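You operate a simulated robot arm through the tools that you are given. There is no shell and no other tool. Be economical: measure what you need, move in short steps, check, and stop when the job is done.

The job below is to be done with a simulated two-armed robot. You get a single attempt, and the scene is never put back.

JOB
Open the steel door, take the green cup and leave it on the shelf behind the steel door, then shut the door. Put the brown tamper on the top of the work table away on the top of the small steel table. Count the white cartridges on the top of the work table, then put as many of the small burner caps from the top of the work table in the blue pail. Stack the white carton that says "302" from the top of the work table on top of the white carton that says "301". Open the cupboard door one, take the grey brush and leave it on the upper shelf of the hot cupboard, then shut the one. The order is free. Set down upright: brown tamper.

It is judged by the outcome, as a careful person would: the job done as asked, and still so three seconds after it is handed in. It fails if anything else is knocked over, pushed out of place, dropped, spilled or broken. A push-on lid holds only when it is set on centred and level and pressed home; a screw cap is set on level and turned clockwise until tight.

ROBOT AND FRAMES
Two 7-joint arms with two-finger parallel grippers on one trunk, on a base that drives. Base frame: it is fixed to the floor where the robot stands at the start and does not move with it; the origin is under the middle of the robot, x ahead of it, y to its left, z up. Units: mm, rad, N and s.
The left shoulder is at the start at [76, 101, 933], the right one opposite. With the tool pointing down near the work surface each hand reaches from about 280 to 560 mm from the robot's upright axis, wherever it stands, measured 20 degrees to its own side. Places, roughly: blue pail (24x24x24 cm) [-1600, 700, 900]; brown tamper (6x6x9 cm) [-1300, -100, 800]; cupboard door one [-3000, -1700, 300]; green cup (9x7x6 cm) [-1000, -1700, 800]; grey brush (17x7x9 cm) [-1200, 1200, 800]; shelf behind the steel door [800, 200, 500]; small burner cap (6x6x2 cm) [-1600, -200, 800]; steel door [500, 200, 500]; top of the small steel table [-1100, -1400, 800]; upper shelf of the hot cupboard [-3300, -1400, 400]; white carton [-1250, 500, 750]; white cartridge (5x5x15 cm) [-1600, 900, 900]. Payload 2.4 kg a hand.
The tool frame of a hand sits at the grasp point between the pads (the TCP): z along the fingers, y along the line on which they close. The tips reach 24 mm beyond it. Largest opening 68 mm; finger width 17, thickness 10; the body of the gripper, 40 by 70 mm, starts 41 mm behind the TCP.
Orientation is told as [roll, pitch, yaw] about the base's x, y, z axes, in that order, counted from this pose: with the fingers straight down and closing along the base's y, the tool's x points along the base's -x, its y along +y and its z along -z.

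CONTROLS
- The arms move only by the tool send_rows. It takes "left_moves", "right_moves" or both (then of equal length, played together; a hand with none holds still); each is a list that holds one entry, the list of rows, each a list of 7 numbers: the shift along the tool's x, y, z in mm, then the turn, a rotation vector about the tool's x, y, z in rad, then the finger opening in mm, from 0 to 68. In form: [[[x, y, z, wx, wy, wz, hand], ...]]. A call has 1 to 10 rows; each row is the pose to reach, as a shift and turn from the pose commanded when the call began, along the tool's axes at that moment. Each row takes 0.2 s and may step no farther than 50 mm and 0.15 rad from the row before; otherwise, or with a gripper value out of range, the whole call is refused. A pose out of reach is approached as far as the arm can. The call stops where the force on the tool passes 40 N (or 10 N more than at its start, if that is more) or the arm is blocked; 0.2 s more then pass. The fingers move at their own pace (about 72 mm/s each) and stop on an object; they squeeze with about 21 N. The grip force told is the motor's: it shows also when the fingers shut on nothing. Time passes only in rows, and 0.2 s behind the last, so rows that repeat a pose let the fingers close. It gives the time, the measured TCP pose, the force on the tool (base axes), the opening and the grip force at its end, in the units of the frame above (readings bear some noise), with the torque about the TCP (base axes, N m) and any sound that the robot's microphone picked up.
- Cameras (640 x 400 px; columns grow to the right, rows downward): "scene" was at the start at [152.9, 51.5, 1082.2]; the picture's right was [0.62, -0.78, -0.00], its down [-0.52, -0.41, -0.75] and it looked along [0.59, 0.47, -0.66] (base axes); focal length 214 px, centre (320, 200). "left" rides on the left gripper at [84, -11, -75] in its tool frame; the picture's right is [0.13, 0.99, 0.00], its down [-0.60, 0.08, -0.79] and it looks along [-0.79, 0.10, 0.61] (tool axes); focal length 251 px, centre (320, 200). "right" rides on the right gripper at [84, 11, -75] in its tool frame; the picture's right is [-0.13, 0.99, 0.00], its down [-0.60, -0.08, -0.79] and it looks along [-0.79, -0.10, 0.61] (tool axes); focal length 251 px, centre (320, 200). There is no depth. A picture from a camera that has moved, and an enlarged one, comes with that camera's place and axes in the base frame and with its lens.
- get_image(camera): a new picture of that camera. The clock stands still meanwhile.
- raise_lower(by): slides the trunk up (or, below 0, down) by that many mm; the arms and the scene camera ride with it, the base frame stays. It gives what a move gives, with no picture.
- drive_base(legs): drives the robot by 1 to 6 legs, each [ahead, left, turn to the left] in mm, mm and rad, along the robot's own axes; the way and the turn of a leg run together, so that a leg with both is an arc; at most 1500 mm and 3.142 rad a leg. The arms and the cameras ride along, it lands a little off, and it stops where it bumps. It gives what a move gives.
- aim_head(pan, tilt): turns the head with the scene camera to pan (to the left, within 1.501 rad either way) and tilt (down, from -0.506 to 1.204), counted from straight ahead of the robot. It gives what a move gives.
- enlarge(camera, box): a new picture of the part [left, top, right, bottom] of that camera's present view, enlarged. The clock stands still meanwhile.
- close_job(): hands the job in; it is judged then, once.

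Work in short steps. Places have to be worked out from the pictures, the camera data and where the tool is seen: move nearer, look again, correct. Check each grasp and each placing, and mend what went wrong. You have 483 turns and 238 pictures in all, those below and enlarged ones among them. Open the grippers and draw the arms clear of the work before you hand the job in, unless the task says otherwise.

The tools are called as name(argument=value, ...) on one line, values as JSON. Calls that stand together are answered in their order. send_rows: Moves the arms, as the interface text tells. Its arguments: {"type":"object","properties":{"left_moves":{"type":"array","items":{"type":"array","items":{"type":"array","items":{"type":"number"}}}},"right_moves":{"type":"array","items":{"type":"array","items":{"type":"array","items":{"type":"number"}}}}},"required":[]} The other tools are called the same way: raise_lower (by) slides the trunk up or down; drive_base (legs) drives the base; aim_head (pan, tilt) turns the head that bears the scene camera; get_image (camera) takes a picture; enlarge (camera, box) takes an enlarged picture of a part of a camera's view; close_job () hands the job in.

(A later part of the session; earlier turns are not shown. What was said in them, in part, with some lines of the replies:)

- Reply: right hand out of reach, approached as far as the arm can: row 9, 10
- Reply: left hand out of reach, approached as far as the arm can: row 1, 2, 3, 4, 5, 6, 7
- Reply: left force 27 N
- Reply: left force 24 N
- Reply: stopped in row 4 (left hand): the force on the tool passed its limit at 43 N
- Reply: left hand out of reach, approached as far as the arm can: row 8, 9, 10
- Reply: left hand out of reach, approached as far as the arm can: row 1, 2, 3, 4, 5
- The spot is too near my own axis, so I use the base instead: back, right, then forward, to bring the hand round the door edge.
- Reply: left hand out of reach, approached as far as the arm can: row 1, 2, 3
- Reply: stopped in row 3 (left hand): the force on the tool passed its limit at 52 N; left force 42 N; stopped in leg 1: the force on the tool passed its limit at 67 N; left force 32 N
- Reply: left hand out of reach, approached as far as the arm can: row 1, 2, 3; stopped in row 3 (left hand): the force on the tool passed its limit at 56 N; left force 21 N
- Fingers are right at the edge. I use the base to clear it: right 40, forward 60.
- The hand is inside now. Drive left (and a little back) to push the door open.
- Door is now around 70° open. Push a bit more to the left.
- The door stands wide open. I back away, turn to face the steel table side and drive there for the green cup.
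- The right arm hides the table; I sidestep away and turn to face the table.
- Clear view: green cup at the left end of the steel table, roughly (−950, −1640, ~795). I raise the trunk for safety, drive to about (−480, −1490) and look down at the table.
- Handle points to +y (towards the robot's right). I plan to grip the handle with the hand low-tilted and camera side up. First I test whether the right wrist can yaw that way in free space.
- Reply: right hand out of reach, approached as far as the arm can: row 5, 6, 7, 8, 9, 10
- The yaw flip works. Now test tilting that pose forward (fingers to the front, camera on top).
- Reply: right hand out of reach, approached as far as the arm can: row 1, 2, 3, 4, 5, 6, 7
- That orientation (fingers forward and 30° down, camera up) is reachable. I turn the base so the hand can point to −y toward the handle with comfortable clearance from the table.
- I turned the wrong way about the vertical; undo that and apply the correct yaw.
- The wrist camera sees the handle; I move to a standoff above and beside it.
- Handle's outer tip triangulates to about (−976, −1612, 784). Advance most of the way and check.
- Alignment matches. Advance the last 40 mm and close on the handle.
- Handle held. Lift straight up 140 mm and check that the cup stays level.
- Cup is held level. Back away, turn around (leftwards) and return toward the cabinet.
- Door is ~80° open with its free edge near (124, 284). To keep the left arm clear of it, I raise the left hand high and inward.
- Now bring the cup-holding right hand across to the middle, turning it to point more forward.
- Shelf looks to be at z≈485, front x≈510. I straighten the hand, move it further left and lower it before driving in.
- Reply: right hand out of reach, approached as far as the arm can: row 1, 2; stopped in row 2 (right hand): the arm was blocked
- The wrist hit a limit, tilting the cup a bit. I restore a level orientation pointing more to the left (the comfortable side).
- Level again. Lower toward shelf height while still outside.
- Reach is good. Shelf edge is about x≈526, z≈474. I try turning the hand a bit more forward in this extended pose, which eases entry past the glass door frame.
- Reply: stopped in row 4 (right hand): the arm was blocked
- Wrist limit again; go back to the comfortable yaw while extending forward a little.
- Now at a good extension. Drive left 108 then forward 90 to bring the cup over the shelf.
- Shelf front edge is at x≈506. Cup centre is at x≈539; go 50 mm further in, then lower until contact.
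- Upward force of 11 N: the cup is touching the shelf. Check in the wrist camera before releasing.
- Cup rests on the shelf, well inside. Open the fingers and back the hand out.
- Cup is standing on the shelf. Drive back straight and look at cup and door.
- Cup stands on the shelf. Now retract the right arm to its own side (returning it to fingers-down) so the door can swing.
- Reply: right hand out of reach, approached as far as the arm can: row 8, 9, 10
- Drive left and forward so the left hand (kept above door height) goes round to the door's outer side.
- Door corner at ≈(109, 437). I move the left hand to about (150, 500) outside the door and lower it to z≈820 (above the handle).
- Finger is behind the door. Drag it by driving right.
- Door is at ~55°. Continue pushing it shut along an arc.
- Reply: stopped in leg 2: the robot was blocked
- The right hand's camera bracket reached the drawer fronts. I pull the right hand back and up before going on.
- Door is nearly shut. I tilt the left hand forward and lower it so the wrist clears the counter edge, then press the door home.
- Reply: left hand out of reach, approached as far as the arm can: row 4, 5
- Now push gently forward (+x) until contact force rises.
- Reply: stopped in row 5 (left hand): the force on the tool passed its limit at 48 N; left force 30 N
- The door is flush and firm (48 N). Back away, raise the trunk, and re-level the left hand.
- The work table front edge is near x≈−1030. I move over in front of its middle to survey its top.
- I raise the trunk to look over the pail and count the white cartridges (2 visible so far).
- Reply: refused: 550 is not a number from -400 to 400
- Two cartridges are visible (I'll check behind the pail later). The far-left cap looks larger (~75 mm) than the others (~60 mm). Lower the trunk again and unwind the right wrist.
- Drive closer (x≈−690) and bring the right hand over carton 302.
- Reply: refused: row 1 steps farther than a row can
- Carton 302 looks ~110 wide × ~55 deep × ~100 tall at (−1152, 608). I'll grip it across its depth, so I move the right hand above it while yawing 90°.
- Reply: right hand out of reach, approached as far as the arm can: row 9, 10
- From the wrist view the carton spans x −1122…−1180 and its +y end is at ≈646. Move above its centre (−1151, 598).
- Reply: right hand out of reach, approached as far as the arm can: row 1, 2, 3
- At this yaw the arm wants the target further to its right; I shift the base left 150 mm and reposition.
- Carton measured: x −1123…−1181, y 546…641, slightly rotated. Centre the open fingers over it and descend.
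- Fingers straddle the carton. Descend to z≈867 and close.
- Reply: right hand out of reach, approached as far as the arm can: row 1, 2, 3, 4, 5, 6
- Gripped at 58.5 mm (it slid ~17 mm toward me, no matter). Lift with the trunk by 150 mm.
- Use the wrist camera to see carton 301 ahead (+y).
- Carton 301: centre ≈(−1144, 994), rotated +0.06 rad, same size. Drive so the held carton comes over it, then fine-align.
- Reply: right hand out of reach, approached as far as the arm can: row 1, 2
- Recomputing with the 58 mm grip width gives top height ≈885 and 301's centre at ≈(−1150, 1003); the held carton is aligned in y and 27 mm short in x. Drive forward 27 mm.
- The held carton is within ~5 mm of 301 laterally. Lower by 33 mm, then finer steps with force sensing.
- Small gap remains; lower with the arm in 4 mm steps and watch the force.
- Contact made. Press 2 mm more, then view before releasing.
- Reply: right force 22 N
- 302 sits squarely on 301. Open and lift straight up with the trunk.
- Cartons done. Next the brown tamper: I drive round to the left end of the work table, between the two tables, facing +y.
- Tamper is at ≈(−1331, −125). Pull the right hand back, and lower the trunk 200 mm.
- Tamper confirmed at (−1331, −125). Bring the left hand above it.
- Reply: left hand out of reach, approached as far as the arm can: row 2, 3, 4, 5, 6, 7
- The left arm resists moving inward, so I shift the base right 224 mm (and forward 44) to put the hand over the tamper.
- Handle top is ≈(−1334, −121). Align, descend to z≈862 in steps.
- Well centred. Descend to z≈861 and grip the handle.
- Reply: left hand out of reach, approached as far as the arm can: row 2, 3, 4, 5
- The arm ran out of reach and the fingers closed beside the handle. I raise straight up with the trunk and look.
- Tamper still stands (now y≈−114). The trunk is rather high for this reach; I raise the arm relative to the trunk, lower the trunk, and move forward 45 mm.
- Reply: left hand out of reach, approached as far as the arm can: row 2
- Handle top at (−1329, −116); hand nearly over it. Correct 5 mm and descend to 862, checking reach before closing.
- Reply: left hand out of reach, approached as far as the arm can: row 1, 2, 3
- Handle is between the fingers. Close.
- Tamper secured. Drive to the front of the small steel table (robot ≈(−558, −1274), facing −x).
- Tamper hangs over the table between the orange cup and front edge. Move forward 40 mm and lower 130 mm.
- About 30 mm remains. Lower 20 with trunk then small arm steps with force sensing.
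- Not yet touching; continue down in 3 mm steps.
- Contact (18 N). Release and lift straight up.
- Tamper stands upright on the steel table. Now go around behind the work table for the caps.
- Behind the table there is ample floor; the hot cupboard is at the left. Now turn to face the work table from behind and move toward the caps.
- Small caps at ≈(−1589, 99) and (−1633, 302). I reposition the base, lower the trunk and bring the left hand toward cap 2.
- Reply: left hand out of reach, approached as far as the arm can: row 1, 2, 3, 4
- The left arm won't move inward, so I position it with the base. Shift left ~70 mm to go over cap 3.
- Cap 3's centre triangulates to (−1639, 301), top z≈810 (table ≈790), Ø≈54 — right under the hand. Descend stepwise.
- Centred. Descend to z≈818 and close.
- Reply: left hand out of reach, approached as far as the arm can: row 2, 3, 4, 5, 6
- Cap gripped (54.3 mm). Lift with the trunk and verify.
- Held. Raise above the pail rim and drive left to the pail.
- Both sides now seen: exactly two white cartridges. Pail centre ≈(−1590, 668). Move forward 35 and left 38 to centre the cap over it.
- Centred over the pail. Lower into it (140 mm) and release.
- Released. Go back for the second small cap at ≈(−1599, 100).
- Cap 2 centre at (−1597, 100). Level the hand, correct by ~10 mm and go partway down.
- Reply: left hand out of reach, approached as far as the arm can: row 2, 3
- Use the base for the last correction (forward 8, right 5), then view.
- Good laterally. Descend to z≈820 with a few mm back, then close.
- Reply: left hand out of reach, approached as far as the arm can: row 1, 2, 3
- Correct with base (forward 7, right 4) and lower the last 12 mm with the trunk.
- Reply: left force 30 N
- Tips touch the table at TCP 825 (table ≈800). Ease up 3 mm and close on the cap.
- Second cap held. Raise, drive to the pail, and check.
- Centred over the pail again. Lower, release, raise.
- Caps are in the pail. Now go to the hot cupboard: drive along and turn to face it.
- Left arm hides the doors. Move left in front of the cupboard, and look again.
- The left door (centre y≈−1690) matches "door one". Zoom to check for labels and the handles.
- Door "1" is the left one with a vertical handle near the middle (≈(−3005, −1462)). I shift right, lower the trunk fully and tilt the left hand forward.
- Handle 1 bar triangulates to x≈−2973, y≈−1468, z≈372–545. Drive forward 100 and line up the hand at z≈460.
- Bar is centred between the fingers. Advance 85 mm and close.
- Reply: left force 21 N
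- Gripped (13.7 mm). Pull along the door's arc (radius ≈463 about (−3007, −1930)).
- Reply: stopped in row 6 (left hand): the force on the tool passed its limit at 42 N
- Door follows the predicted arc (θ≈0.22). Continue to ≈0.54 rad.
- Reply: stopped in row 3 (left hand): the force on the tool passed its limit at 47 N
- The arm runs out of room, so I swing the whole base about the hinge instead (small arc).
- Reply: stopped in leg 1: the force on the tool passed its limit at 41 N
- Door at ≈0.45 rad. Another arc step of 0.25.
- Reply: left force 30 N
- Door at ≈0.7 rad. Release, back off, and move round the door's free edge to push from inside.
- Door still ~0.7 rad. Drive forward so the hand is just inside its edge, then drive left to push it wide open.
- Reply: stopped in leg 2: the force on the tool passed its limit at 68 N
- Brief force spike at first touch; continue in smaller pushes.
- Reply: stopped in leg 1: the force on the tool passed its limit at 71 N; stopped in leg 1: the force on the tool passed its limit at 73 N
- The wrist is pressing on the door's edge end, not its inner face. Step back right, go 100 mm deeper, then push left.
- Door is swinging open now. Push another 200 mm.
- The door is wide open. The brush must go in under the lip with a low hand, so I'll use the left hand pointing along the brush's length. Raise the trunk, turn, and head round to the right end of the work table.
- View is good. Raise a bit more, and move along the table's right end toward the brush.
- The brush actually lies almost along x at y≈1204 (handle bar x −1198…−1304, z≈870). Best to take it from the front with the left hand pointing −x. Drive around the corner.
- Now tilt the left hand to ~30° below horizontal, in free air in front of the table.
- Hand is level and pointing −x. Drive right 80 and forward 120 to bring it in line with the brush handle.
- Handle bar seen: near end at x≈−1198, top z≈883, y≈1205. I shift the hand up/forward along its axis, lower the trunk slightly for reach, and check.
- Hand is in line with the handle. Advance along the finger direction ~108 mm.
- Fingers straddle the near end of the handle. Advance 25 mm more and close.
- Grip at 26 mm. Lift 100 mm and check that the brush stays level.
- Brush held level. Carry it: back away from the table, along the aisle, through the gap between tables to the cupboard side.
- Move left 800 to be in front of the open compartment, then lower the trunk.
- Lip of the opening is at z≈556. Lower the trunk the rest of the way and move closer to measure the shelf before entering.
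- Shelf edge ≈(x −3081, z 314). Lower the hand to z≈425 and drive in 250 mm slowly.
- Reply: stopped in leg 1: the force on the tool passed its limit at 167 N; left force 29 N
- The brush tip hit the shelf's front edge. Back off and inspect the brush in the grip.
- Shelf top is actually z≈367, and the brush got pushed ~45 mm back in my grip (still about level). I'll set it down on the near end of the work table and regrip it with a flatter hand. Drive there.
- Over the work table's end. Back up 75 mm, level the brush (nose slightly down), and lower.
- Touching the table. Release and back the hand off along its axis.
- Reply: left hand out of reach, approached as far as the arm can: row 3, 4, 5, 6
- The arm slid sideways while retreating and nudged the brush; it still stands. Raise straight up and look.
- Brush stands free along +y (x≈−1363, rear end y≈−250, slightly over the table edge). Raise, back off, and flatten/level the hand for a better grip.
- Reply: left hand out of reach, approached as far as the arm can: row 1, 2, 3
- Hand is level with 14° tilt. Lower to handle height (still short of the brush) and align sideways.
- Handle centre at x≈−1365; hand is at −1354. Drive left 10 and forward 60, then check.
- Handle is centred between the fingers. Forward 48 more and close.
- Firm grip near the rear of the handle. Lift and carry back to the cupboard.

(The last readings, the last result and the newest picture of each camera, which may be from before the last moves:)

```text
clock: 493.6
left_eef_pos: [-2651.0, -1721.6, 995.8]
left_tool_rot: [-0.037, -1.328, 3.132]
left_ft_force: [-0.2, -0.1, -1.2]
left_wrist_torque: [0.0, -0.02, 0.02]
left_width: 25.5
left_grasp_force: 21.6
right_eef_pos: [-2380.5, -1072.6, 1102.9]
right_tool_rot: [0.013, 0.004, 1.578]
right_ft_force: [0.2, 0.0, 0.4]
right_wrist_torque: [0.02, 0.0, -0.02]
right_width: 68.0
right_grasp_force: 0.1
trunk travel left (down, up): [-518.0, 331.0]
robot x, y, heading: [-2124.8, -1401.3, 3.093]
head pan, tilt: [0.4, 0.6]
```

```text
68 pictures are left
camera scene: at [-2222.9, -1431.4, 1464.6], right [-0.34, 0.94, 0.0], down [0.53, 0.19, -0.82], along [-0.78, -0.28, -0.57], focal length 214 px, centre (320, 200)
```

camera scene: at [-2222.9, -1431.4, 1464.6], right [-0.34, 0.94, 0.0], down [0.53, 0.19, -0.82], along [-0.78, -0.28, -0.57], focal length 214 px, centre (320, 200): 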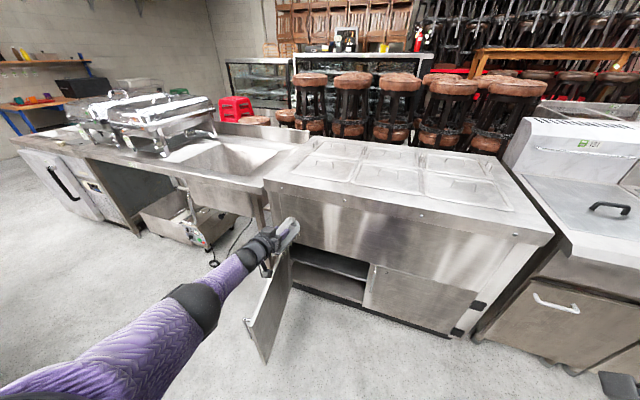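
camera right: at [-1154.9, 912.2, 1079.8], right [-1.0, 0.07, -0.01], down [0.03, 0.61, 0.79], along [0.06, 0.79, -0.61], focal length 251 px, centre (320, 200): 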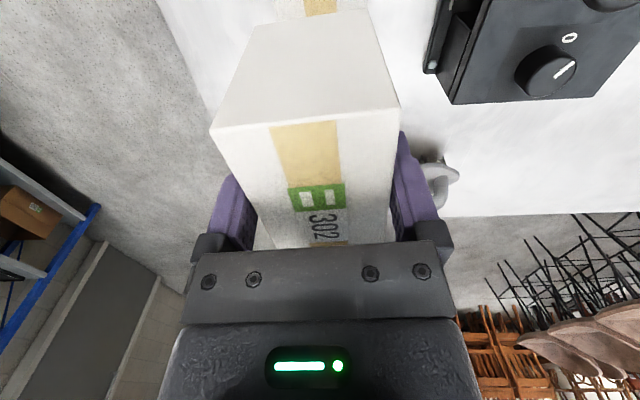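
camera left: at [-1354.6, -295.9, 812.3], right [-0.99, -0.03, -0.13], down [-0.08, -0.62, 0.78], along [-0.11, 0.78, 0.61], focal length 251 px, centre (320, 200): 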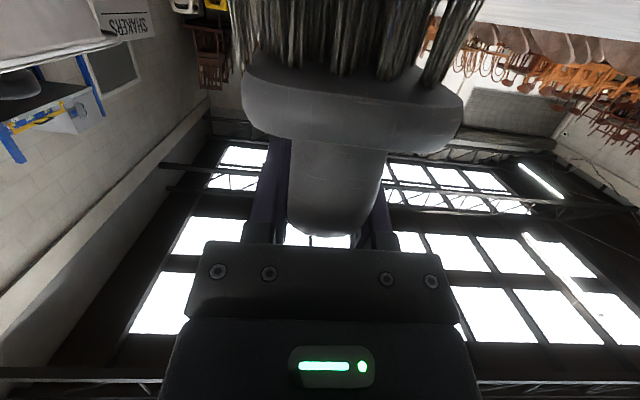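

Brush held well. Align (y≈−1690), and lower the trunk to the bottom.

drive_base(legs=[[0, -60, 0.045]])

raise_lower(by=-400)

raise_lower(by=-116)

get_image(camera="left")

```text
clock: 494.6
left_eef_pos: [-2635.2, -1683.9, 995.6]
left_tool_rot: [-0.033, -1.324, -3.113]
left_ft_force: [0.4, 0.8, -1.3]
left_wrist_torque: [0.0, -0.03, 0.0]
left_width: 25.8
left_grasp_force: 20.8
right_eef_pos: [-2392.4, -1025.0, 1102.3]
right_tool_rot: [0.011, 0.004, 1.622]
right_ft_force: [0.7, -0.9, -0.2]
right_wrist_torque: [-0.01, 0.0, 0.01]
right_width: 68.0
right_grasp_force: 0.1
trunk travel left (down, up): [-518.0, 331.0]
robot x, y, heading: [-2118.2, -1342.2, 3.131]
head pan, tilt: [0.4, 0.6]
```

```text
clock: 498.4
left_eef_pos: [-2634.8, -1685.4, 595.8]
left_tool_rot: [-0.032, -1.323, -3.111]
left_ft_force: [-0.2, -0.3, -1.0]
left_wrist_torque: [0.01, -0.07, 0.02]
left_width: 25.9
left_grasp_force: 20.6
right_eef_pos: [-2392.7, -1024.9, 701.8]
right_tool_rot: [0.013, 0.003, 1.622]
right_ft_force: [0.1, 0.2, 0.3]
right_wrist_torque: [-0.05, 0.0, 0.0]
right_width: 67.7
right_grasp_force: 0.0
trunk travel left (down, up): [-118.0, 731.0]
robot x, y, heading: [-2121.4, -1343.3, 3.133]
head pan, tilt: [0.4, 0.6]
```

```text
clock: 499.9
left_eef_pos: [-2635.9, -1684.8, 479.7]
left_tool_rot: [-0.038, -1.325, -3.107]
left_ft_force: [0.1, 0.7, -1.9]
left_wrist_torque: [0.02, -0.03, 0.02]
left_width: 25.8
left_grasp_force: 20.9
right_eef_pos: [-2393.3, -1025.6, 584.5]
right_tool_rot: [0.012, 0.003, 1.621]
right_ft_force: [-0.8, 0.3, 0.4]
right_wrist_torque: [0.0, 0.04, -0.01]
right_width: 68.0
right_grasp_force: 0.1
trunk travel left (down, up): [-2.0, 847.0]
robot x, y, heading: [-2118.3, -1343.0, 3.134]
head pan, tilt: [0.4, 0.6]
```

```text
67 pictures are left
camera left: at [-2542.7, -1672.9, 416.3], right [0.03, -0.99, -0.13], down [0.62, -0.09, 0.78], along [-0.78, -0.11, 0.61], focal length 251 px, centre (320, 200)
```

left: 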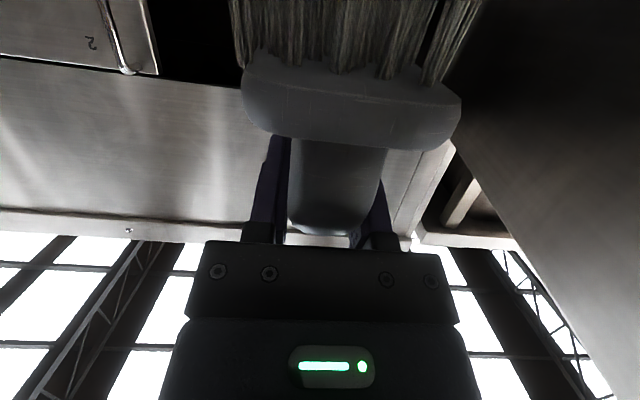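

Lower the hand to z≈460 and drive forward 315 mm so the brush nose is just before the shelf edge; check height.

send_rows(left_moves=[[[18, 0, 4, 0, 0, 0, 5]]])

drive_base(legs=[[310, 0, 0]])

aim_head(pan=0.6, tilt=0.75)

get_image(camera="scene")

get_image(camera="left")

```text
clock: 500.3
left_eef_pos: [-2634.2, -1684.1, 461.9]
left_tool_rot: [-0.037, -1.326, -3.109]
left_ft_force: [0.4, 1.6, -0.7]
left_wrist_torque: [-0.03, -0.05, 0.0]
left_width: 25.9
left_grasp_force: 21.5
right_eef_pos: [-2392.3, -1024.4, 585.8]
right_tool_rot: [0.011, 0.004, 1.621]
right_ft_force: [0.5, 0.3, -0.2]
right_wrist_torque: [-0.03, 0.02, 0.03]
right_width: 68.4
right_grasp_force: 0.1
trunk travel left (down, up): [-2.0, 847.0]
robot x, y, heading: [-2116.8, -1342.6, 3.132]
head pan, tilt: [0.4, 0.6]
```

```text
clock: 502.4
left_eef_pos: [-2941.8, -1689.5, 461.3]
left_tool_rot: [-0.036, -1.326, -3.096]
left_ft_force: [-0.2, 0.4, -1.1]
left_wrist_torque: [-0.01, -0.01, -0.02]
left_width: 25.7
left_grasp_force: 21.2
right_eef_pos: [-2706.3, -1026.1, 586.6]
right_tool_rot: [0.012, 0.004, 1.631]
right_ft_force: [-1.1, 0.5, -0.1]
right_wrist_torque: [-0.02, -0.02, 0.03]
right_width: 68.0
right_grasp_force: 0.1
trunk travel left (down, up): [-2.0, 847.0]
robot x, y, heading: [-2436.9, -1341.3, 3.142]
head pan, tilt: [0.4, 0.6]
```

```text
clock: 503.1
left_eef_pos: [-2942.0, -1688.2, 461.0]
left_tool_rot: [-0.036, -1.324, -3.099]
left_ft_force: [-0.2, 0.3, -2.0]
left_wrist_torque: [0.01, -0.05, -0.01]
left_width: 26.0
left_grasp_force: 20.8
right_eef_pos: [-2706.4, -1025.2, 585.4]
right_tool_rot: [0.014, 0.002, 1.632]
right_ft_force: [0.5, 0.0, 0.1]
right_wrist_torque: [0.0, -0.01, 0.03]
right_width: 68.0
right_grasp_force: 0.0
trunk travel left (down, up): [-2.0, 847.0]
robot x, y, heading: [-2429.6, -1342.9, 3.14]
head pan, tilt: [0.6, 0.75]
```

```text
66 pictures are left
camera scene: at [-2636.5, -1387.8, 925.3], right [-0.56, 0.83, 0.0], down [0.56, 0.38, -0.73], along [-0.6, -0.41, -0.68], focal length 214 px, centre (320, 200)
```

scene: 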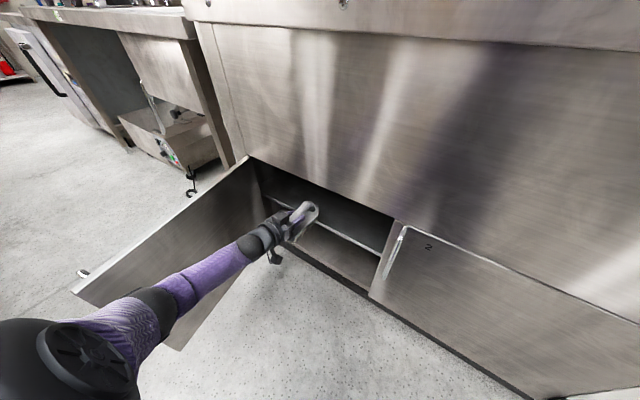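

```text
65 pictures are left
camera left: at [-2849.8, -1674.5, 397.7], right [0.04, -0.99, -0.13], down [0.62, -0.08, 0.78], along [-0.78, -0.11, 0.61], focal length 251 px, centre (320, 200)
```

left: 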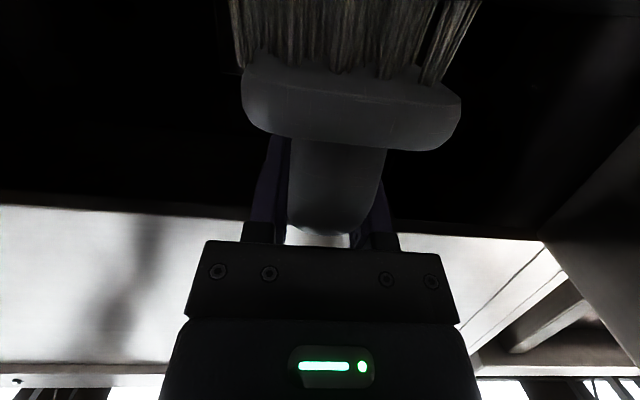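

Continue forward in small steps, watching force.

drive_base(legs=[[60, 0, 0]])

drive_base(legs=[[50, 0, 0]])

enlarge(camera="scene", box=[220, 160, 400, 290])

```text
clock: 504.1
left_eef_pos: [-2999.7, -1686.8, 462.0]
left_tool_rot: [-0.037, -1.324, -3.1]
left_ft_force: [0.3, 0.5, -0.8]
left_wrist_torque: [0.0, -0.07, 0.0]
left_width: 25.9
left_grasp_force: 21.4
right_eef_pos: [-2764.6, -1025.0, 584.7]
right_tool_rot: [0.012, 0.005, 1.633]
right_ft_force: [0.4, -0.2, -0.2]
right_wrist_torque: [-0.01, 0.02, 0.0]
right_width: 68.0
right_grasp_force: 0.1
trunk travel left (down, up): [-2.0, 847.0]
robot x, y, heading: [-2488.4, -1336.6, 3.139]
head pan, tilt: [0.6, 0.75]
```

```text
clock: 505.0
left_eef_pos: [-3049.1, -1687.9, 462.0]
left_tool_rot: [-0.038, -1.324, -3.098]
left_ft_force: [-0.7, 0.2, -1.4]
left_wrist_torque: [0.05, -0.02, 0.0]
left_width: 25.9
left_grasp_force: 21.1
right_eef_pos: [-2815.6, -1026.2, 585.9]
right_tool_rot: [0.012, 0.002, 1.635]
right_ft_force: [0.2, -0.5, -0.2]
right_wrist_torque: [0.0, 0.0, 0.0]
right_width: 67.9
right_grasp_force: 0.0
trunk travel left (down, up): [-2.0, 847.0]
robot x, y, heading: [-2535.6, -1339.2, -3.141]
head pan, tilt: [0.6, 0.75]
```

```text
3.08 times, centred on (310, 225) of scene
camera zoom: at [-2744.6, -1387.9, 925.3], right [-0.56, 0.83, 0.0], down [0.56, 0.39, -0.73], along [-0.6, -0.41, -0.68], focal length 660 px, centre (351, 123)
```

zoom: 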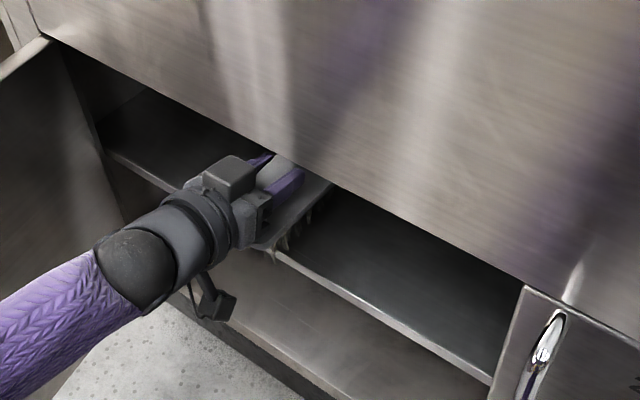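

Brush nose is over the shelf. Lower ~10 mm to keep the hand clear of the lip, then continue inward.

send_rows(left_moves=[[[5, 0, 1, 0, 0, 0, 5], [10, 0, 2, 0, 0, 0, 5]]])

drive_base(legs=[[45, 0, 0]])

enlarge(camera="scene", box=[220, 160, 400, 290])

```text
clock: 505.6
left_eef_pos: [-3049.9, -1687.2, 451.1]
left_tool_rot: [-0.033, -1.326, -3.098]
left_ft_force: [-0.2, 0.1, -1.3]
left_wrist_torque: [0.02, -0.02, 0.01]
left_width: 25.6
left_grasp_force: 21.2
right_eef_pos: [-2815.2, -1025.8, 586.4]
right_tool_rot: [0.01, 0.004, 1.632]
right_ft_force: [1.0, -0.5, 0.3]
right_wrist_torque: [-0.01, 0.0, 0.03]
right_width: 67.8
right_grasp_force: 0.0
trunk travel left (down, up): [-2.0, 847.0]
robot x, y, heading: [-2538.8, -1340.7, -3.136]
head pan, tilt: [0.6, 0.75]
```

```text
clock: 506.5
left_eef_pos: [-3092.6, -1687.7, 449.4]
left_tool_rot: [-0.037, -1.324, -3.097]
left_ft_force: [0.4, 0.7, -1.6]
left_wrist_torque: [-0.01, -0.02, -0.04]
left_width: 25.9
left_grasp_force: 21.3
right_eef_pos: [-2857.9, -1026.8, 584.9]
right_tool_rot: [0.011, 0.004, 1.635]
right_ft_force: [0.0, 0.0, -0.1]
right_wrist_torque: [-0.02, -0.02, 0.0]
right_width: 67.8
right_grasp_force: 0.1
trunk travel left (down, up): [-2.0, 847.0]
robot x, y, heading: [-2580.3, -1338.2, -3.142]
head pan, tilt: [0.6, 0.75]
```

```text
3.08 times, centred on (310, 225) of scene
camera zoom: at [-2788.6, -1388.0, 925.3], right [-0.57, 0.82, 0.0], down [0.56, 0.39, -0.73], along [-0.6, -0.41, -0.68], focal length 660 px, centre (351, 123)
```

zoom: 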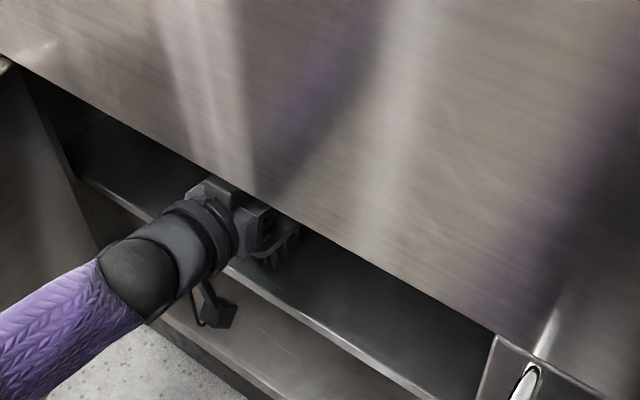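

No contact so far. Forward another 38 mm.

drive_base(legs=[[38, 0, 0]])

get_image(camera="left")

```text
clock: 507.6
left_eef_pos: [-3127.5, -1689.3, 450.5]
left_tool_rot: [-0.047, -1.319, -3.083]
left_ft_force: [8.9, 4.5, 14.5]
left_wrist_torque: [0.42, -2.22, 0.31]
left_width: 25.9
left_grasp_force: 21.2
right_eef_pos: [-2897.2, -1027.9, 586.0]
right_tool_rot: [0.013, 0.005, 1.636]
right_ft_force: [0.5, -0.5, 0.1]
right_wrist_torque: [0.02, 0.0, -0.01]
right_width: 68.1
right_grasp_force: 0.1
trunk travel left (down, up): [-2.0, 847.0]
robot x, y, heading: [-2622.5, -1340.6, -3.138]
head pan, tilt: [0.6, 0.75]
stopped in leg 1: the robot was blocked; the commanded pose is now the measured one
```

```text
62 pictures are left
camera left: at [-3036.0, -1675.0, 386.6], right [0.05, -0.99, -0.14], down [0.62, -0.08, 0.78], along [-0.78, -0.12, 0.61], focal length 251 px, centre (320, 200)
```

left: 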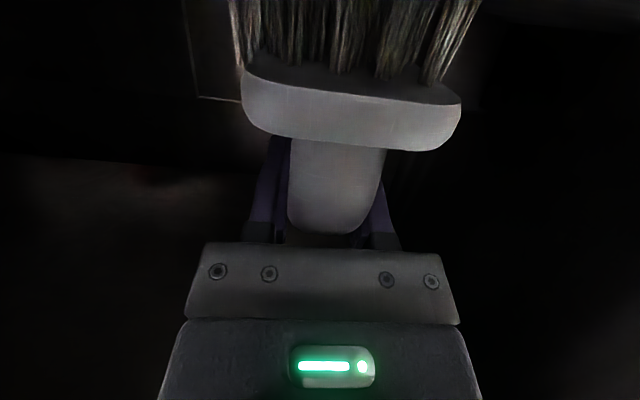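

The camera bracket seems to touch the shelf edge. Check from the head camera.

enlarge(camera="scene", box=[220, 160, 340, 250])

```text
4.44 times, centred on (280, 205) of scene
camera zoom: at [-2825.9, -1387.7, 925.6], right [-0.57, 0.82, 0.0], down [0.56, 0.39, -0.73], along [-0.6, -0.42, -0.68], focal length 953 px, centre (498, 178)
```

zoom: 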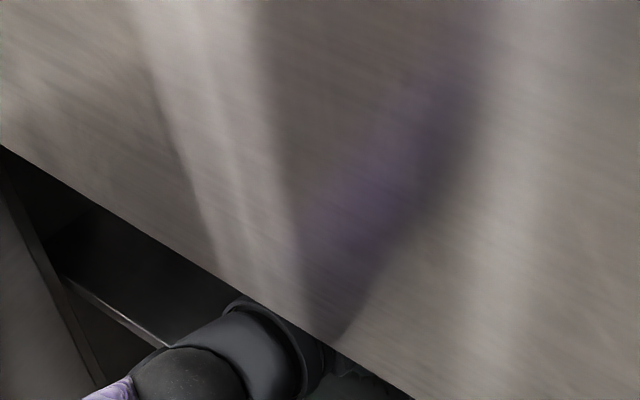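

enlarge(camera="scene", box=[200, 200, 340, 305])

```text
3.81 times, centred on (270, 252) of scene
camera zoom: at [-2825.9, -1387.7, 925.6], right [-0.57, 0.82, 0.0], down [0.56, 0.39, -0.73], along [-0.6, -0.42, -0.68], focal length 817 px, centre (510, 0)
```

zoom: 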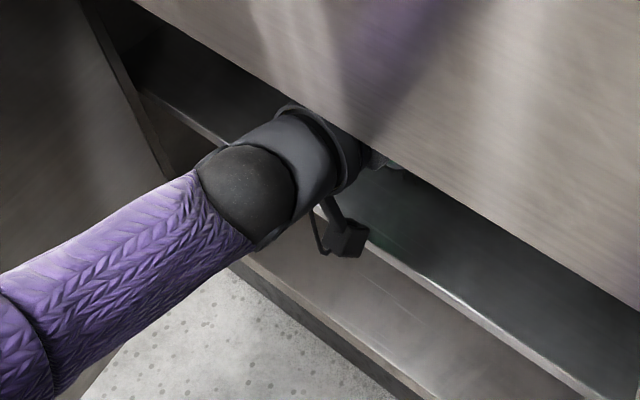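

The camera bracket is against the shelf edge while the brush is fully over the shelf. Back off ~6 mm and lower until the bristles touch.

send_rows(left_moves=[[[0, 0, -6, 0, 0, 0, 5], [4, 0, -6, 0, 0, 0, 5], [8, 0, -6, 0, 0, 0, 5]]])

```text
clock: 508.4
left_eef_pos: [-3122.5, -1689.9, 446.1]
left_tool_rot: [-0.041, -1.327, -3.092]
left_ft_force: [-3.5, -0.9, 27.0]
left_wrist_torque: [-0.01, -1.45, -0.08]
left_width: 25.7
left_grasp_force: 21.1
right_eef_pos: [-2897.7, -1025.9, 586.5]
right_tool_rot: [0.015, 0.006, 1.635]
right_ft_force: [0.4, -0.2, 0.2]
right_wrist_torque: [0.01, 0.01, 0.0]
right_width: 68.0
right_grasp_force: 0.1
trunk travel left (down, up): [-2.0, 847.0]
robot x, y, heading: [-2617.5, -1341.7, -3.138]
head pan, tilt: [0.6, 0.75]
```

Contact at z≈446 (brush down on the shelf). Open the fingers and drive straight back.

send_rows(left_moves=[[[0, 0, 0, 0, 0, 0, 50], [0, 0, 0, 0, 0, 0, 50], [-2, 0, 0, 0, 0, 0, 50]]])

drive_base(legs=[[-120, 0, 0]])

get_image(camera="left")

enlarge(camera="scene", box=[200, 160, 400, 300])

```text
clock: 509.2
left_eef_pos: [-3121.9, -1688.5, 443.1]
left_tool_rot: [-0.046, -1.316, -3.085]
left_ft_force: [0.5, -0.1, 0.0]
left_wrist_torque: [-0.01, -0.01, -0.01]
left_width: 50.0
left_grasp_force: 0.1
right_eef_pos: [-2897.6, -1026.3, 584.9]
right_tool_rot: [0.012, 0.004, 1.634]
right_ft_force: [0.3, -0.6, -0.5]
right_wrist_torque: [0.03, 0.0, -0.01]
right_width: 68.1
right_grasp_force: 0.1
trunk travel left (down, up): [-2.0, 847.0]
robot x, y, heading: [-2621.9, -1341.7, -3.135]
head pan, tilt: [0.6, 0.75]
```

```text
clock: 510.4
left_eef_pos: [-3003.4, -1687.2, 443.7]
left_tool_rot: [-0.044, -1.319, -3.088]
left_ft_force: [0.2, 0.3, -0.3]
left_wrist_torque: [-0.01, -0.02, 0.0]
left_width: 50.1
left_grasp_force: 0.1
right_eef_pos: [-2777.4, -1025.5, 585.7]
right_tool_rot: [0.012, 0.003, 1.633]
right_ft_force: [-1.2, 0.4, 0.2]
right_wrist_torque: [0.0, 0.03, 0.0]
right_width: 68.3
right_grasp_force: 0.1
trunk travel left (down, up): [-2.0, 847.0]
robot x, y, heading: [-2502.0, -1341.8, -3.142]
head pan, tilt: [0.6, 0.75]
```

```text
59 pictures are left
camera left: at [-2910.6, -1674.3, 380.8], right [0.04, -0.99, -0.14], down [0.62, -0.08, 0.78], along [-0.79, -0.12, 0.61], focal length 251 px, centre (320, 200)
```

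left: 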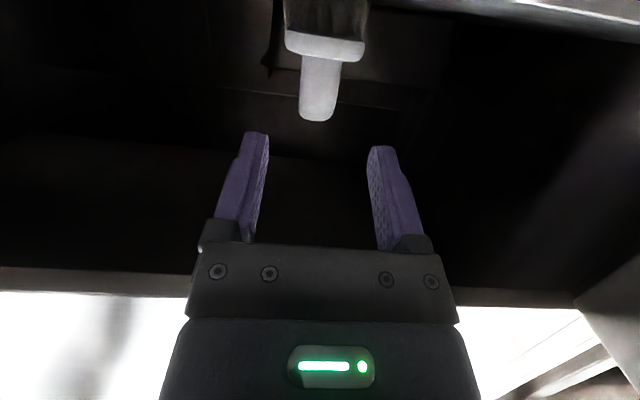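

```text
2.86 times, centred on (300, 230) of scene
camera zoom: at [-2707.3, -1387.6, 925.2], right [-0.57, 0.82, 0.0], down [0.56, 0.39, -0.73], along [-0.6, -0.41, -0.68], focal length 613 px, centre (377, 114)
```

zoom: 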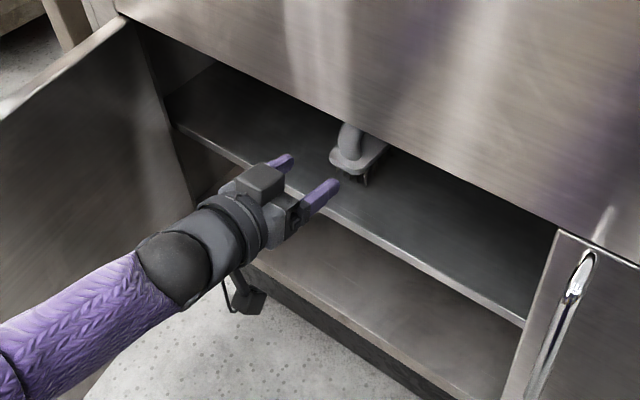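

The brush stands on the upper shelf. Now close the door: back off, raise the hand over the door top, go to its outer side and lower again.

drive_base(legs=[[-310, 0, 0]])

raise_lower(by=260)

drive_base(legs=[[0, 340, 0]])

aim_head(pan=0.6, tilt=0.7)

get_image(camera="scene")

```text
clock: 512.5
left_eef_pos: [-2693.3, -1688.1, 443.5]
left_tool_rot: [-0.046, -1.317, -3.085]
left_ft_force: [-0.4, -0.5, 0.0]
left_wrist_torque: [0.02, 0.03, -0.02]
left_width: 49.8
left_grasp_force: 0.0
right_eef_pos: [-2470.0, -1026.2, 585.1]
right_tool_rot: [0.012, 0.003, 1.636]
right_ft_force: [-0.7, -0.5, -0.7]
right_wrist_torque: [-0.01, -0.02, 0.0]
right_width: 67.6
right_grasp_force: 0.1
trunk travel left (down, up): [-2.0, 847.0]
robot x, y, heading: [-2192.0, -1338.2, -3.139]
head pan, tilt: [0.6, 0.75]
```

```text
clock: 515.1
left_eef_pos: [-2694.2, -1688.6, 703.7]
left_tool_rot: [-0.046, -1.319, -3.085]
left_ft_force: [1.1, 0.1, 0.5]
left_wrist_torque: [-0.01, 0.01, 0.06]
left_width: 49.9
left_grasp_force: 0.0
right_eef_pos: [-2470.6, -1027.0, 844.1]
right_tool_rot: [0.011, 0.003, 1.636]
right_ft_force: [-0.8, 0.9, 0.1]
right_wrist_torque: [0.03, -0.01, 0.01]
right_width: 67.8
right_grasp_force: 0.1
trunk travel left (down, up): [-262.0, 587.0]
robot x, y, heading: [-2194.0, -1338.2, -3.142]
head pan, tilt: [0.6, 0.75]
```

```text
clock: 517.4
left_eef_pos: [-2690.0, -2030.8, 704.4]
left_tool_rot: [-0.047, -1.318, -3.079]
left_ft_force: [0.5, 1.1, 0.1]
left_wrist_torque: [-0.01, 0.0, 0.0]
left_width: 49.9
left_grasp_force: 0.0
right_eef_pos: [-2470.8, -1366.2, 844.7]
right_tool_rot: [0.011, 0.003, 1.64]
right_ft_force: [0.3, 0.3, -0.3]
right_wrist_torque: [0.02, 0.0, 0.0]
right_width: 67.9
right_grasp_force: 0.1
trunk travel left (down, up): [-262.0, 587.0]
robot x, y, heading: [-2188.6, -1675.0, -3.135]
head pan, tilt: [0.6, 0.75]
```

```text
clock: 518.0
left_eef_pos: [-2690.9, -2030.3, 704.0]
left_tool_rot: [-0.044, -1.317, -3.079]
left_ft_force: [0.5, 0.4, -0.1]
left_wrist_torque: [0.02, -0.01, 0.0]
left_width: 50.2
left_grasp_force: 0.0
right_eef_pos: [-2470.6, -1367.6, 844.5]
right_tool_rot: [0.012, 0.004, 1.642]
right_ft_force: [0.2, 0.3, 0.2]
right_wrist_torque: [0.03, -0.01, 0.02]
right_width: 68.0
right_grasp_force: 0.1
trunk travel left (down, up): [-262.0, 587.0]
robot x, y, heading: [-2190.6, -1677.5, -3.137]
head pan, tilt: [0.6, 0.7]
```

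```text
57 pictures are left
camera scene: at [-2317.0, -1728.3, 1198.0], right [-0.57, 0.82, 0.0], down [0.53, 0.37, -0.76], along [-0.63, -0.44, -0.64], focal length 214 px, centre (320, 200)
```

scene: 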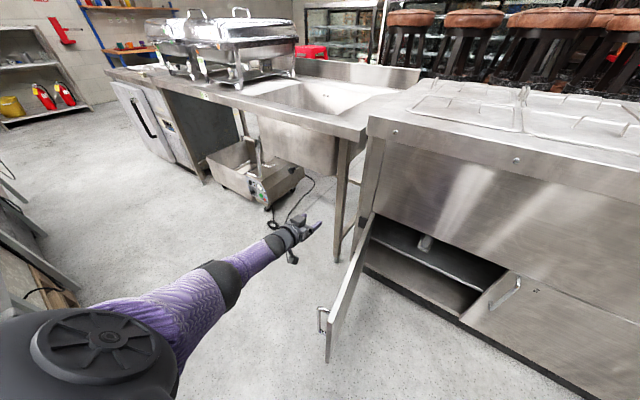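

Hand is on the outer side, floor clear. Lower and sweep the door closed along an arc.

raise_lower(by=-258)

drive_base(legs=[[-30, -260, 0]])

get_image(camera="scene")

```text
clock: 520.6
left_eef_pos: [-2689.5, -2030.7, 446.2]
left_tool_rot: [-0.046, -1.319, -3.08]
left_ft_force: [-0.3, 0.0, 0.7]
left_wrist_torque: [0.01, 0.01, 0.0]
left_width: 50.0
left_grasp_force: 0.0
right_eef_pos: [-2469.8, -1366.2, 588.0]
right_tool_rot: [0.013, 0.004, 1.641]
right_ft_force: [0.3, -0.3, 0.5]
right_wrist_torque: [0.0, 0.01, 0.01]
right_width: 67.9
right_grasp_force: 0.1
trunk travel left (down, up): [-4.0, 845.0]
robot x, y, heading: [-2190.7, -1683.0, -3.133]
head pan, tilt: [0.6, 0.7]
```

```text
clock: 522.5
left_eef_pos: [-2660.1, -1775.9, 447.3]
left_tool_rot: [-0.048, -1.318, -3.066]
left_ft_force: [0.0, -0.3, -0.4]
left_wrist_torque: [0.01, 0.01, 0.02]
left_width: 50.1
left_grasp_force: 0.1
right_eef_pos: [-2447.0, -1109.4, 587.6]
right_tool_rot: [0.012, 0.004, 1.655]
right_ft_force: [0.6, 0.9, -1.0]
right_wrist_torque: [-0.04, 0.01, -0.01]
right_width: 67.9
right_grasp_force: 0.0
trunk travel left (down, up): [-4.0, 845.0]
robot x, y, heading: [-2164.3, -1420.6, -3.121]
head pan, tilt: [0.6, 0.7]
```

```text
56 pictures are left
camera scene: at [-2370.3, -1471.0, 931.6], right [-0.58, 0.81, 0.0], down [0.52, 0.38, -0.76], along [-0.62, -0.45, -0.64], focal length 214 px, centre (320, 200)
```

scene: 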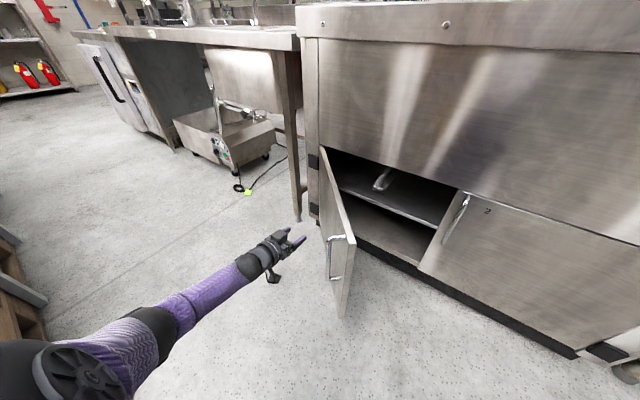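

Door is swinging shut (~0.9 rad). Continue the arc.

drive_base(legs=[[90, -120, 0.0], [95, -60, 0]])

get_image(camera="scene")

```text
clock: 524.7
left_eef_pos: [-2847.7, -1601.4, 445.2]
left_tool_rot: [-0.044, -1.317, -3.066]
left_ft_force: [0.2, 0.6, 0.1]
left_wrist_torque: [0.01, -0.03, 0.02]
left_width: 49.8
left_grasp_force: 0.1
right_eef_pos: [-2637.0, -933.0, 587.4]
right_tool_rot: [0.012, 0.003, 1.656]
right_ft_force: [-0.3, 0.7, 0.1]
right_wrist_torque: [0.01, -0.04, -0.02]
right_width: 68.0
right_grasp_force: 0.1
trunk travel left (down, up): [-4.0, 845.0]
robot x, y, heading: [-2350.0, -1244.2, -3.116]
head pan, tilt: [0.6, 0.7]
```

```text
55 pictures are left
camera scene: at [-2559.1, -1295.3, 931.6], right [-0.58, 0.81, 0.0], down [0.52, 0.38, -0.76], along [-0.62, -0.45, -0.64], focal length 214 px, centre (320, 200)
```

scene: 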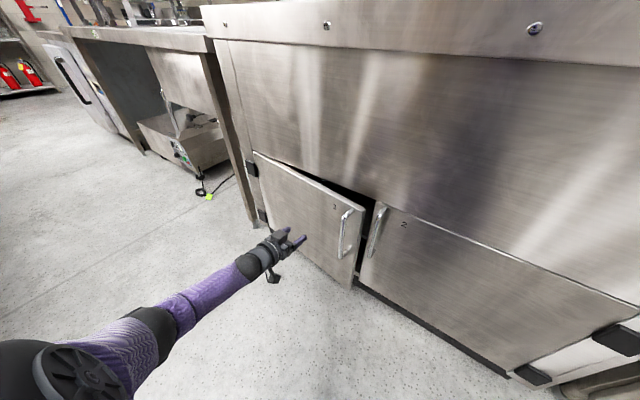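

Nearly closed. Close the fingers and push the door home with the fingertips.

send_rows(left_moves=[[[0, 0, 0, 0, 0, 0, 0], [0, 0, 0, 0, 0, 0, 0]]])

drive_base(legs=[[105, 0, 0]])

send_rows(left_moves=[[[0, 0, 8, 0, 0, 0, 0], [0, 0, 16, 0, 0, 0, 0], [0, 0, 24, 0, 0, 0, 0], [0, 0, 32, 0, 0, 0, 0], [0, 0, 40, 0, 0, 0, 0]]])

get_image(camera="scene")

```text
clock: 525.3
left_eef_pos: [-2848.1, -1599.4, 446.0]
left_tool_rot: [-0.046, -1.317, -3.064]
left_ft_force: [0.0, -0.9, 1.3]
left_wrist_torque: [0.02, 0.03, 0.01]
left_width: 0.0
left_grasp_force: 21.5
right_eef_pos: [-2636.8, -934.9, 587.7]
right_tool_rot: [0.012, 0.002, 1.658]
right_ft_force: [-0.6, -0.4, 0.3]
right_wrist_torque: [0.02, -0.02, -0.01]
right_width: 68.0
right_grasp_force: 0.0
trunk travel left (down, up): [-4.0, 845.0]
robot x, y, heading: [-2352.0, -1245.3, -3.114]
head pan, tilt: [0.6, 0.7]
```

```text
clock: 526.5
left_eef_pos: [-2952.8, -1604.6, 446.4]
left_tool_rot: [-0.045, -1.317, -3.062]
left_ft_force: [1.0, -0.4, -0.1]
left_wrist_torque: [0.02, 0.02, 0.02]
left_width: 0.0
left_grasp_force: 21.1
right_eef_pos: [-2742.8, -936.5, 588.1]
right_tool_rot: [0.013, 0.004, 1.656]
right_ft_force: [0.1, -0.8, -0.1]
right_wrist_torque: [0.01, 0.0, 0.01]
right_width: 68.1
right_grasp_force: 0.1
trunk travel left (down, up): [-4.0, 845.0]
robot x, y, heading: [-2455.8, -1246.8, -3.118]
head pan, tilt: [0.6, 0.7]
```

```text
clock: 527.6
left_eef_pos: [-2983.9, -1605.3, 435.1]
left_tool_rot: [-0.044, -1.312, -3.062]
left_ft_force: [11.5, 1.1, 5.2]
left_wrist_torque: [0.02, 0.16, -0.08]
left_width: 0.0
left_grasp_force: 21.0
right_eef_pos: [-2742.8, -937.1, 587.4]
right_tool_rot: [0.011, 0.004, 1.66]
right_ft_force: [-0.1, -0.1, 0.4]
right_wrist_torque: [0.03, 0.04, 0.01]
right_width: 67.8
right_grasp_force: 0.1
trunk travel left (down, up): [-4.0, 845.0]
robot x, y, heading: [-2461.0, -1245.2, -3.112]
head pan, tilt: [0.6, 0.7]
stopped in row 5 (left hand): the force on the tool passed its limit at 60 N (the readings are from after the stop); the commanded pose is now the measured one
```

```text
54 pictures are left
camera scene: at [-2663.3, -1298.3, 931.9], right [-0.59, 0.81, 0.0], down [0.52, 0.38, -0.77], along [-0.62, -0.45, -0.64], focal length 214 px, centre (320, 200)
```

scene: 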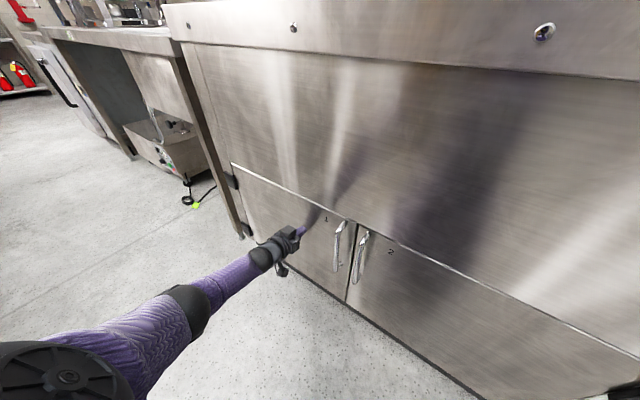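

Door 1 is shut flush. Back off, and go verify the pail contents from above.

drive_base(legs=[[-360, 0, 0]])

raise_lower(by=400)

get_image(camera="scene")

raise_lower(by=400)

drive_base(legs=[[0, -950, 0], [0, 0, -1.57], [1000, 0, 0], [0, 0, -1.57]])

aim_head(pan=0.0, tilt=1.0)

get_image(camera="scene")

```text
clock: 530.0
left_eef_pos: [-2612.6, -1601.1, 434.7]
left_tool_rot: [-0.044, -1.315, -3.048]
left_ft_force: [0.4, 0.1, 0.6]
left_wrist_torque: [-0.04, -0.02, 0.0]
left_width: 0.0
left_grasp_force: 21.1
right_eef_pos: [-2380.3, -930.2, 586.6]
right_tool_rot: [0.011, 0.003, 1.673]
right_ft_force: [0.2, -0.3, 0.3]
right_wrist_torque: [-0.03, 0.01, 0.01]
right_width: 67.9
right_grasp_force: 0.1
trunk travel left (down, up): [-4.0, 845.0]
robot x, y, heading: [-2092.2, -1234.5, -3.1]
head pan, tilt: [0.6, 0.7]
```

```text
clock: 533.8
left_eef_pos: [-2625.7, -1600.9, 937.8]
left_tool_rot: [-0.235, -1.515, -2.862]
left_ft_force: [-0.1, 0.6, -0.1]
left_wrist_torque: [0.01, 0.02, 0.02]
left_width: 0.0
left_grasp_force: 20.9
right_eef_pos: [-2380.0, -929.2, 988.5]
right_tool_rot: [0.01, 0.003, 1.674]
right_ft_force: [0.1, 0.2, 1.0]
right_wrist_torque: [0.01, 0.03, -0.01]
right_width: 68.0
right_grasp_force: 0.1
trunk travel left (down, up): [-404.0, 445.0]
robot x, y, heading: [-2088.4, -1230.1, -3.104]
head pan, tilt: [0.6, 0.7]
```

```text
53 pictures are left
camera scene: at [-2190.1, -1284.7, 1341.4], right [-0.6, 0.8, 0.0], down [0.52, 0.39, -0.76], along [-0.61, -0.46, -0.64], focal length 214 px, centre (320, 200)
```

scene: 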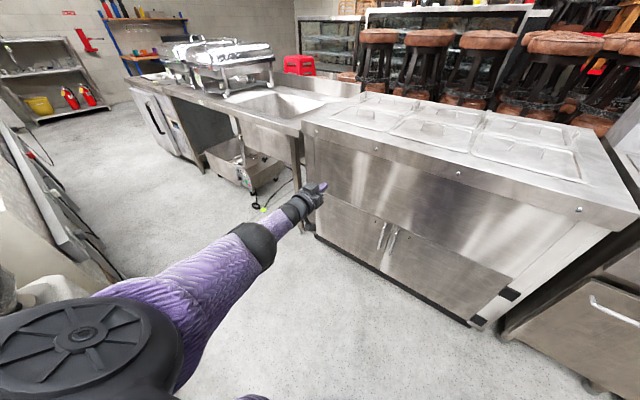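

```text
clock: 537.6
left_eef_pos: [-2623.8, -1600.1, 1367.7]
left_tool_rot: [-1.811, -1.559, -1.285]
left_ft_force: [0.1, -0.4, -0.4]
left_wrist_torque: [-0.02, -0.01, -0.01]
left_width: 0.0
left_grasp_force: 21.0
right_eef_pos: [-2381.3, -930.2, 1387.0]
right_tool_rot: [0.013, 0.004, 1.674]
right_ft_force: [-0.4, -0.1, -0.1]
right_wrist_torque: [-0.01, 0.02, 0.04]
right_width: 67.8
right_grasp_force: 0.1
trunk travel left (down, up): [-804.0, 45.0]
robot x, y, heading: [-2090.4, -1230.2, -3.098]
head pan, tilt: [0.6, 0.7]
```

```text
clock: 554.9
left_eef_pos: [-1641.3, 1077.1, 1368.7]
left_tool_rot: [-1.818, -1.556, 1.89]
left_ft_force: [0.1, -0.4, -0.6]
left_wrist_torque: [-0.01, 0.02, -0.04]
left_width: 0.0
left_grasp_force: 21.3
right_eef_pos: [-1865.6, 400.6, 1387.7]
right_tool_rot: [0.011, 0.004, -1.442]
right_ft_force: [-1.3, 0.5, -0.4]
right_wrist_torque: [0.01, -0.02, -0.02]
right_width: 67.9
right_grasp_force: 0.0
trunk travel left (down, up): [-804.0, 45.0]
robot x, y, heading: [-2161.9, 696.0, 0.067]
head pan, tilt: [0.6, 0.7]
```

```text
clock: 555.9
left_eef_pos: [-1640.8, 1077.5, 1369.4]
left_tool_rot: [-1.816, -1.557, 1.889]
left_ft_force: [-0.6, 0.2, 0.4]
left_wrist_torque: [0.01, -0.01, 0.0]
left_width: 0.0
left_grasp_force: 21.5
right_eef_pos: [-1866.8, 400.0, 1387.2]
right_tool_rot: [0.014, 0.003, -1.439]
right_ft_force: [0.6, 0.2, 0.0]
right_wrist_torque: [0.03, -0.01, 0.0]
right_width: 67.9
right_grasp_force: 0.0
trunk travel left (down, up): [-804.0, 45.0]
robot x, y, heading: [-2161.4, 695.5, 0.072]
head pan, tilt: [0.0, 1.0]
```

```text
52 pictures are left
camera scene: at [-2084.0, 699.4, 1718.9], right [0.07, -1.0, 0.0], down [-0.84, -0.06, -0.54], along [0.54, 0.04, -0.84], focal length 214 px, centre (320, 200)
```

scene: 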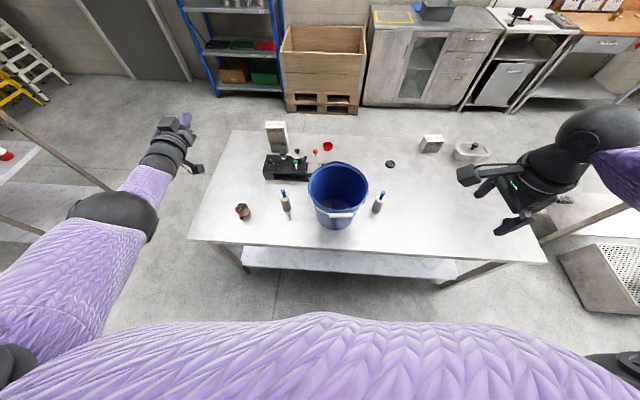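

drive_base(legs=[[100, 0, 0]])

enlarge(camera="scene", box=[280, 120, 400, 240])

```text
clock: 557.0
left_eef_pos: [-1540.8, 1083.0, 1368.9]
left_tool_rot: [-1.784, -1.557, 1.852]
left_ft_force: [-0.2, -0.2, -0.4]
left_wrist_torque: [0.0, 0.04, -0.01]
left_width: 0.0
left_grasp_force: 20.9
right_eef_pos: [-1767.0, 407.1, 1387.9]
right_tool_rot: [0.01, 0.005, -1.44]
right_ft_force: [-0.2, 0.6, -0.3]
right_wrist_torque: [0.01, 0.0, 0.0]
right_width: 68.0
right_grasp_force: 0.1
trunk travel left (down, up): [-804.0, 45.0]
robot x, y, heading: [-2065.6, 702.7, 0.071]
head pan, tilt: [0.0, 1.0]
```

```text
3.33 times, centred on (340, 180) of scene
camera zoom: at [-1984.6, 705.9, 1718.8], right [0.07, -1.0, 0.0], down [-0.84, -0.06, -0.54], along [0.54, 0.04, -0.84], focal length 715 px, centre (253, 267)
```

zoom: 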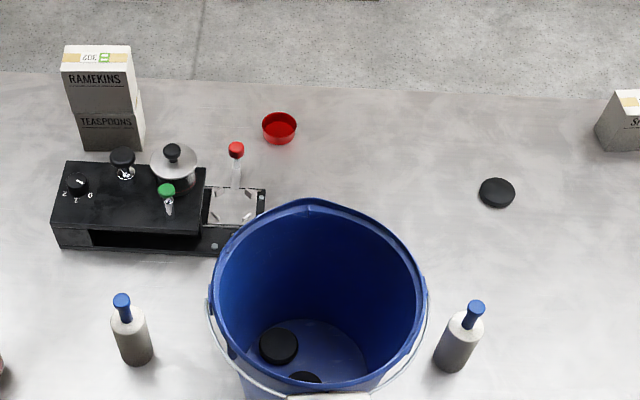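

Both caps are in the pail and the stack stands. Quick last check of the steel door and steel table.

aim_head(pan=-0.4, tilt=0.5)

get_image(camera="scene")

```text
clock: 557.9
left_eef_pos: [-1541.9, 1083.8, 1367.8]
left_tool_rot: [-1.808, -1.556, 1.879]
left_ft_force: [-0.4, -0.7, -0.2]
left_wrist_torque: [0.01, 0.0, 0.05]
left_width: 0.0
left_grasp_force: 20.9
right_eef_pos: [-1768.2, 406.5, 1386.8]
right_tool_rot: [0.014, 0.003, -1.443]
right_ft_force: [-0.4, -0.1, -0.4]
right_wrist_torque: [-0.01, 0.01, 0.04]
right_width: 67.8
right_grasp_force: 0.1
trunk travel left (down, up): [-804.0, 45.0]
robot x, y, heading: [-2063.1, 701.2, 0.067]
head pan, tilt: [-0.4, 0.499]
```

```text
50 pictures are left
camera scene: at [-1968.7, 671.6, 1759.9], right [-0.33, -0.95, 0.0], down [-0.45, 0.16, -0.88], along [0.83, -0.29, -0.48], focal length 214 px, centre (320, 200)
```

scene: 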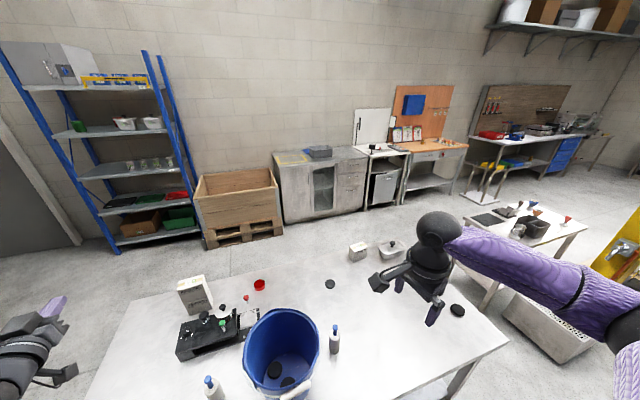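

Everything is in place. Open the left gripper and back away from the table.

drive_base(legs=[[-250, 0, 0]])

send_rows(left_moves=[[[0, 0, 0, 0, 0, 0, 60], [0, 0, 0, 0, 0, 0, 60], [0, 0, 0, 0, 0, 0, 60]]])

enlarge(camera="scene", box=[420, 160, 620, 300])

```text
clock: 559.7
left_eef_pos: [-1776.2, 1069.4, 1370.2]
left_tool_rot: [-1.851, -1.556, 1.926]
left_ft_force: [-0.3, 0.9, 0.9]
left_wrist_torque: [0.0, 0.0, -0.03]
left_width: 0.0
left_grasp_force: 20.8
right_eef_pos: [-2001.8, 391.8, 1386.6]
right_tool_rot: [0.012, 0.004, -1.436]
right_ft_force: [0.3, -0.5, 0.4]
right_wrist_torque: [-0.02, 0.02, -0.02]
right_width: 68.0
right_grasp_force: 0.1
trunk travel left (down, up): [-804.0, 45.0]
robot x, y, heading: [-2297.0, 687.0, 0.068]
head pan, tilt: [-0.4, 0.499]
```

```text
clock: 560.5
left_eef_pos: [-1777.2, 1069.4, 1368.6]
left_tool_rot: [-1.803, -1.556, 1.878]
left_ft_force: [0.6, -0.5, 0.4]
left_wrist_torque: [-0.03, -0.01, 0.03]
left_width: 60.0
left_grasp_force: 0.1
right_eef_pos: [-2000.8, 391.4, 1387.4]
right_tool_rot: [0.012, 0.006, -1.438]
right_ft_force: [0.7, -0.1, 0.7]
right_wrist_torque: [0.01, 0.02, 0.02]
right_width: 68.2
right_grasp_force: 0.0
trunk travel left (down, up): [-804.0, 45.0]
robot x, y, heading: [-2297.6, 686.2, 0.072]
head pan, tilt: [-0.4, 0.499]
```

```text
2.86 times, centred on (520, 230) of scene
camera zoom: at [-2202.4, 655.9, 1759.9], right [-0.32, -0.95, 0.0], down [-0.45, 0.15, -0.88], along [0.83, -0.28, -0.48], focal length 613 px, centre (-251, 114)
```

zoom: 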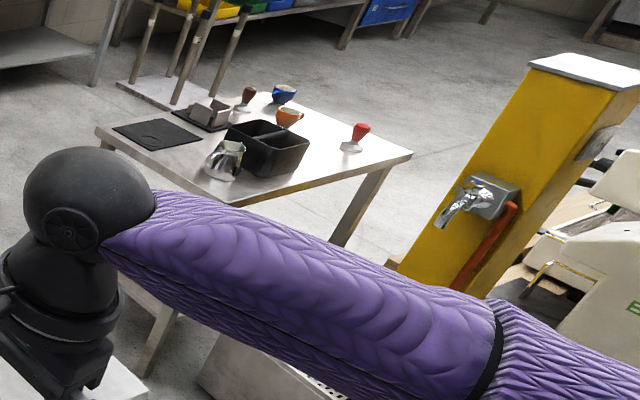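

The brown tamper stands upright on the steel table, and the arms are clear. Handing in.

close_job()

```text
The job is handed in.
```

The whole job is done and handed in:
- **Green cup:** it stands on the shelf behind the steel door, and the door is shut.
- **Brown tamper:** it stands upright on the small steel table.
- **Burner caps:** I counted two white cartridges, so two small burner caps are in the blue pail.
- **Cartons:** 302 is stacked on 301.
- **Grey brush:** it is on the upper shelf of the hot cupboard, and door one is shut. On my first try the brush hit the shelf edge and slipped in my grip, so I set it down on the work table and regripped it.
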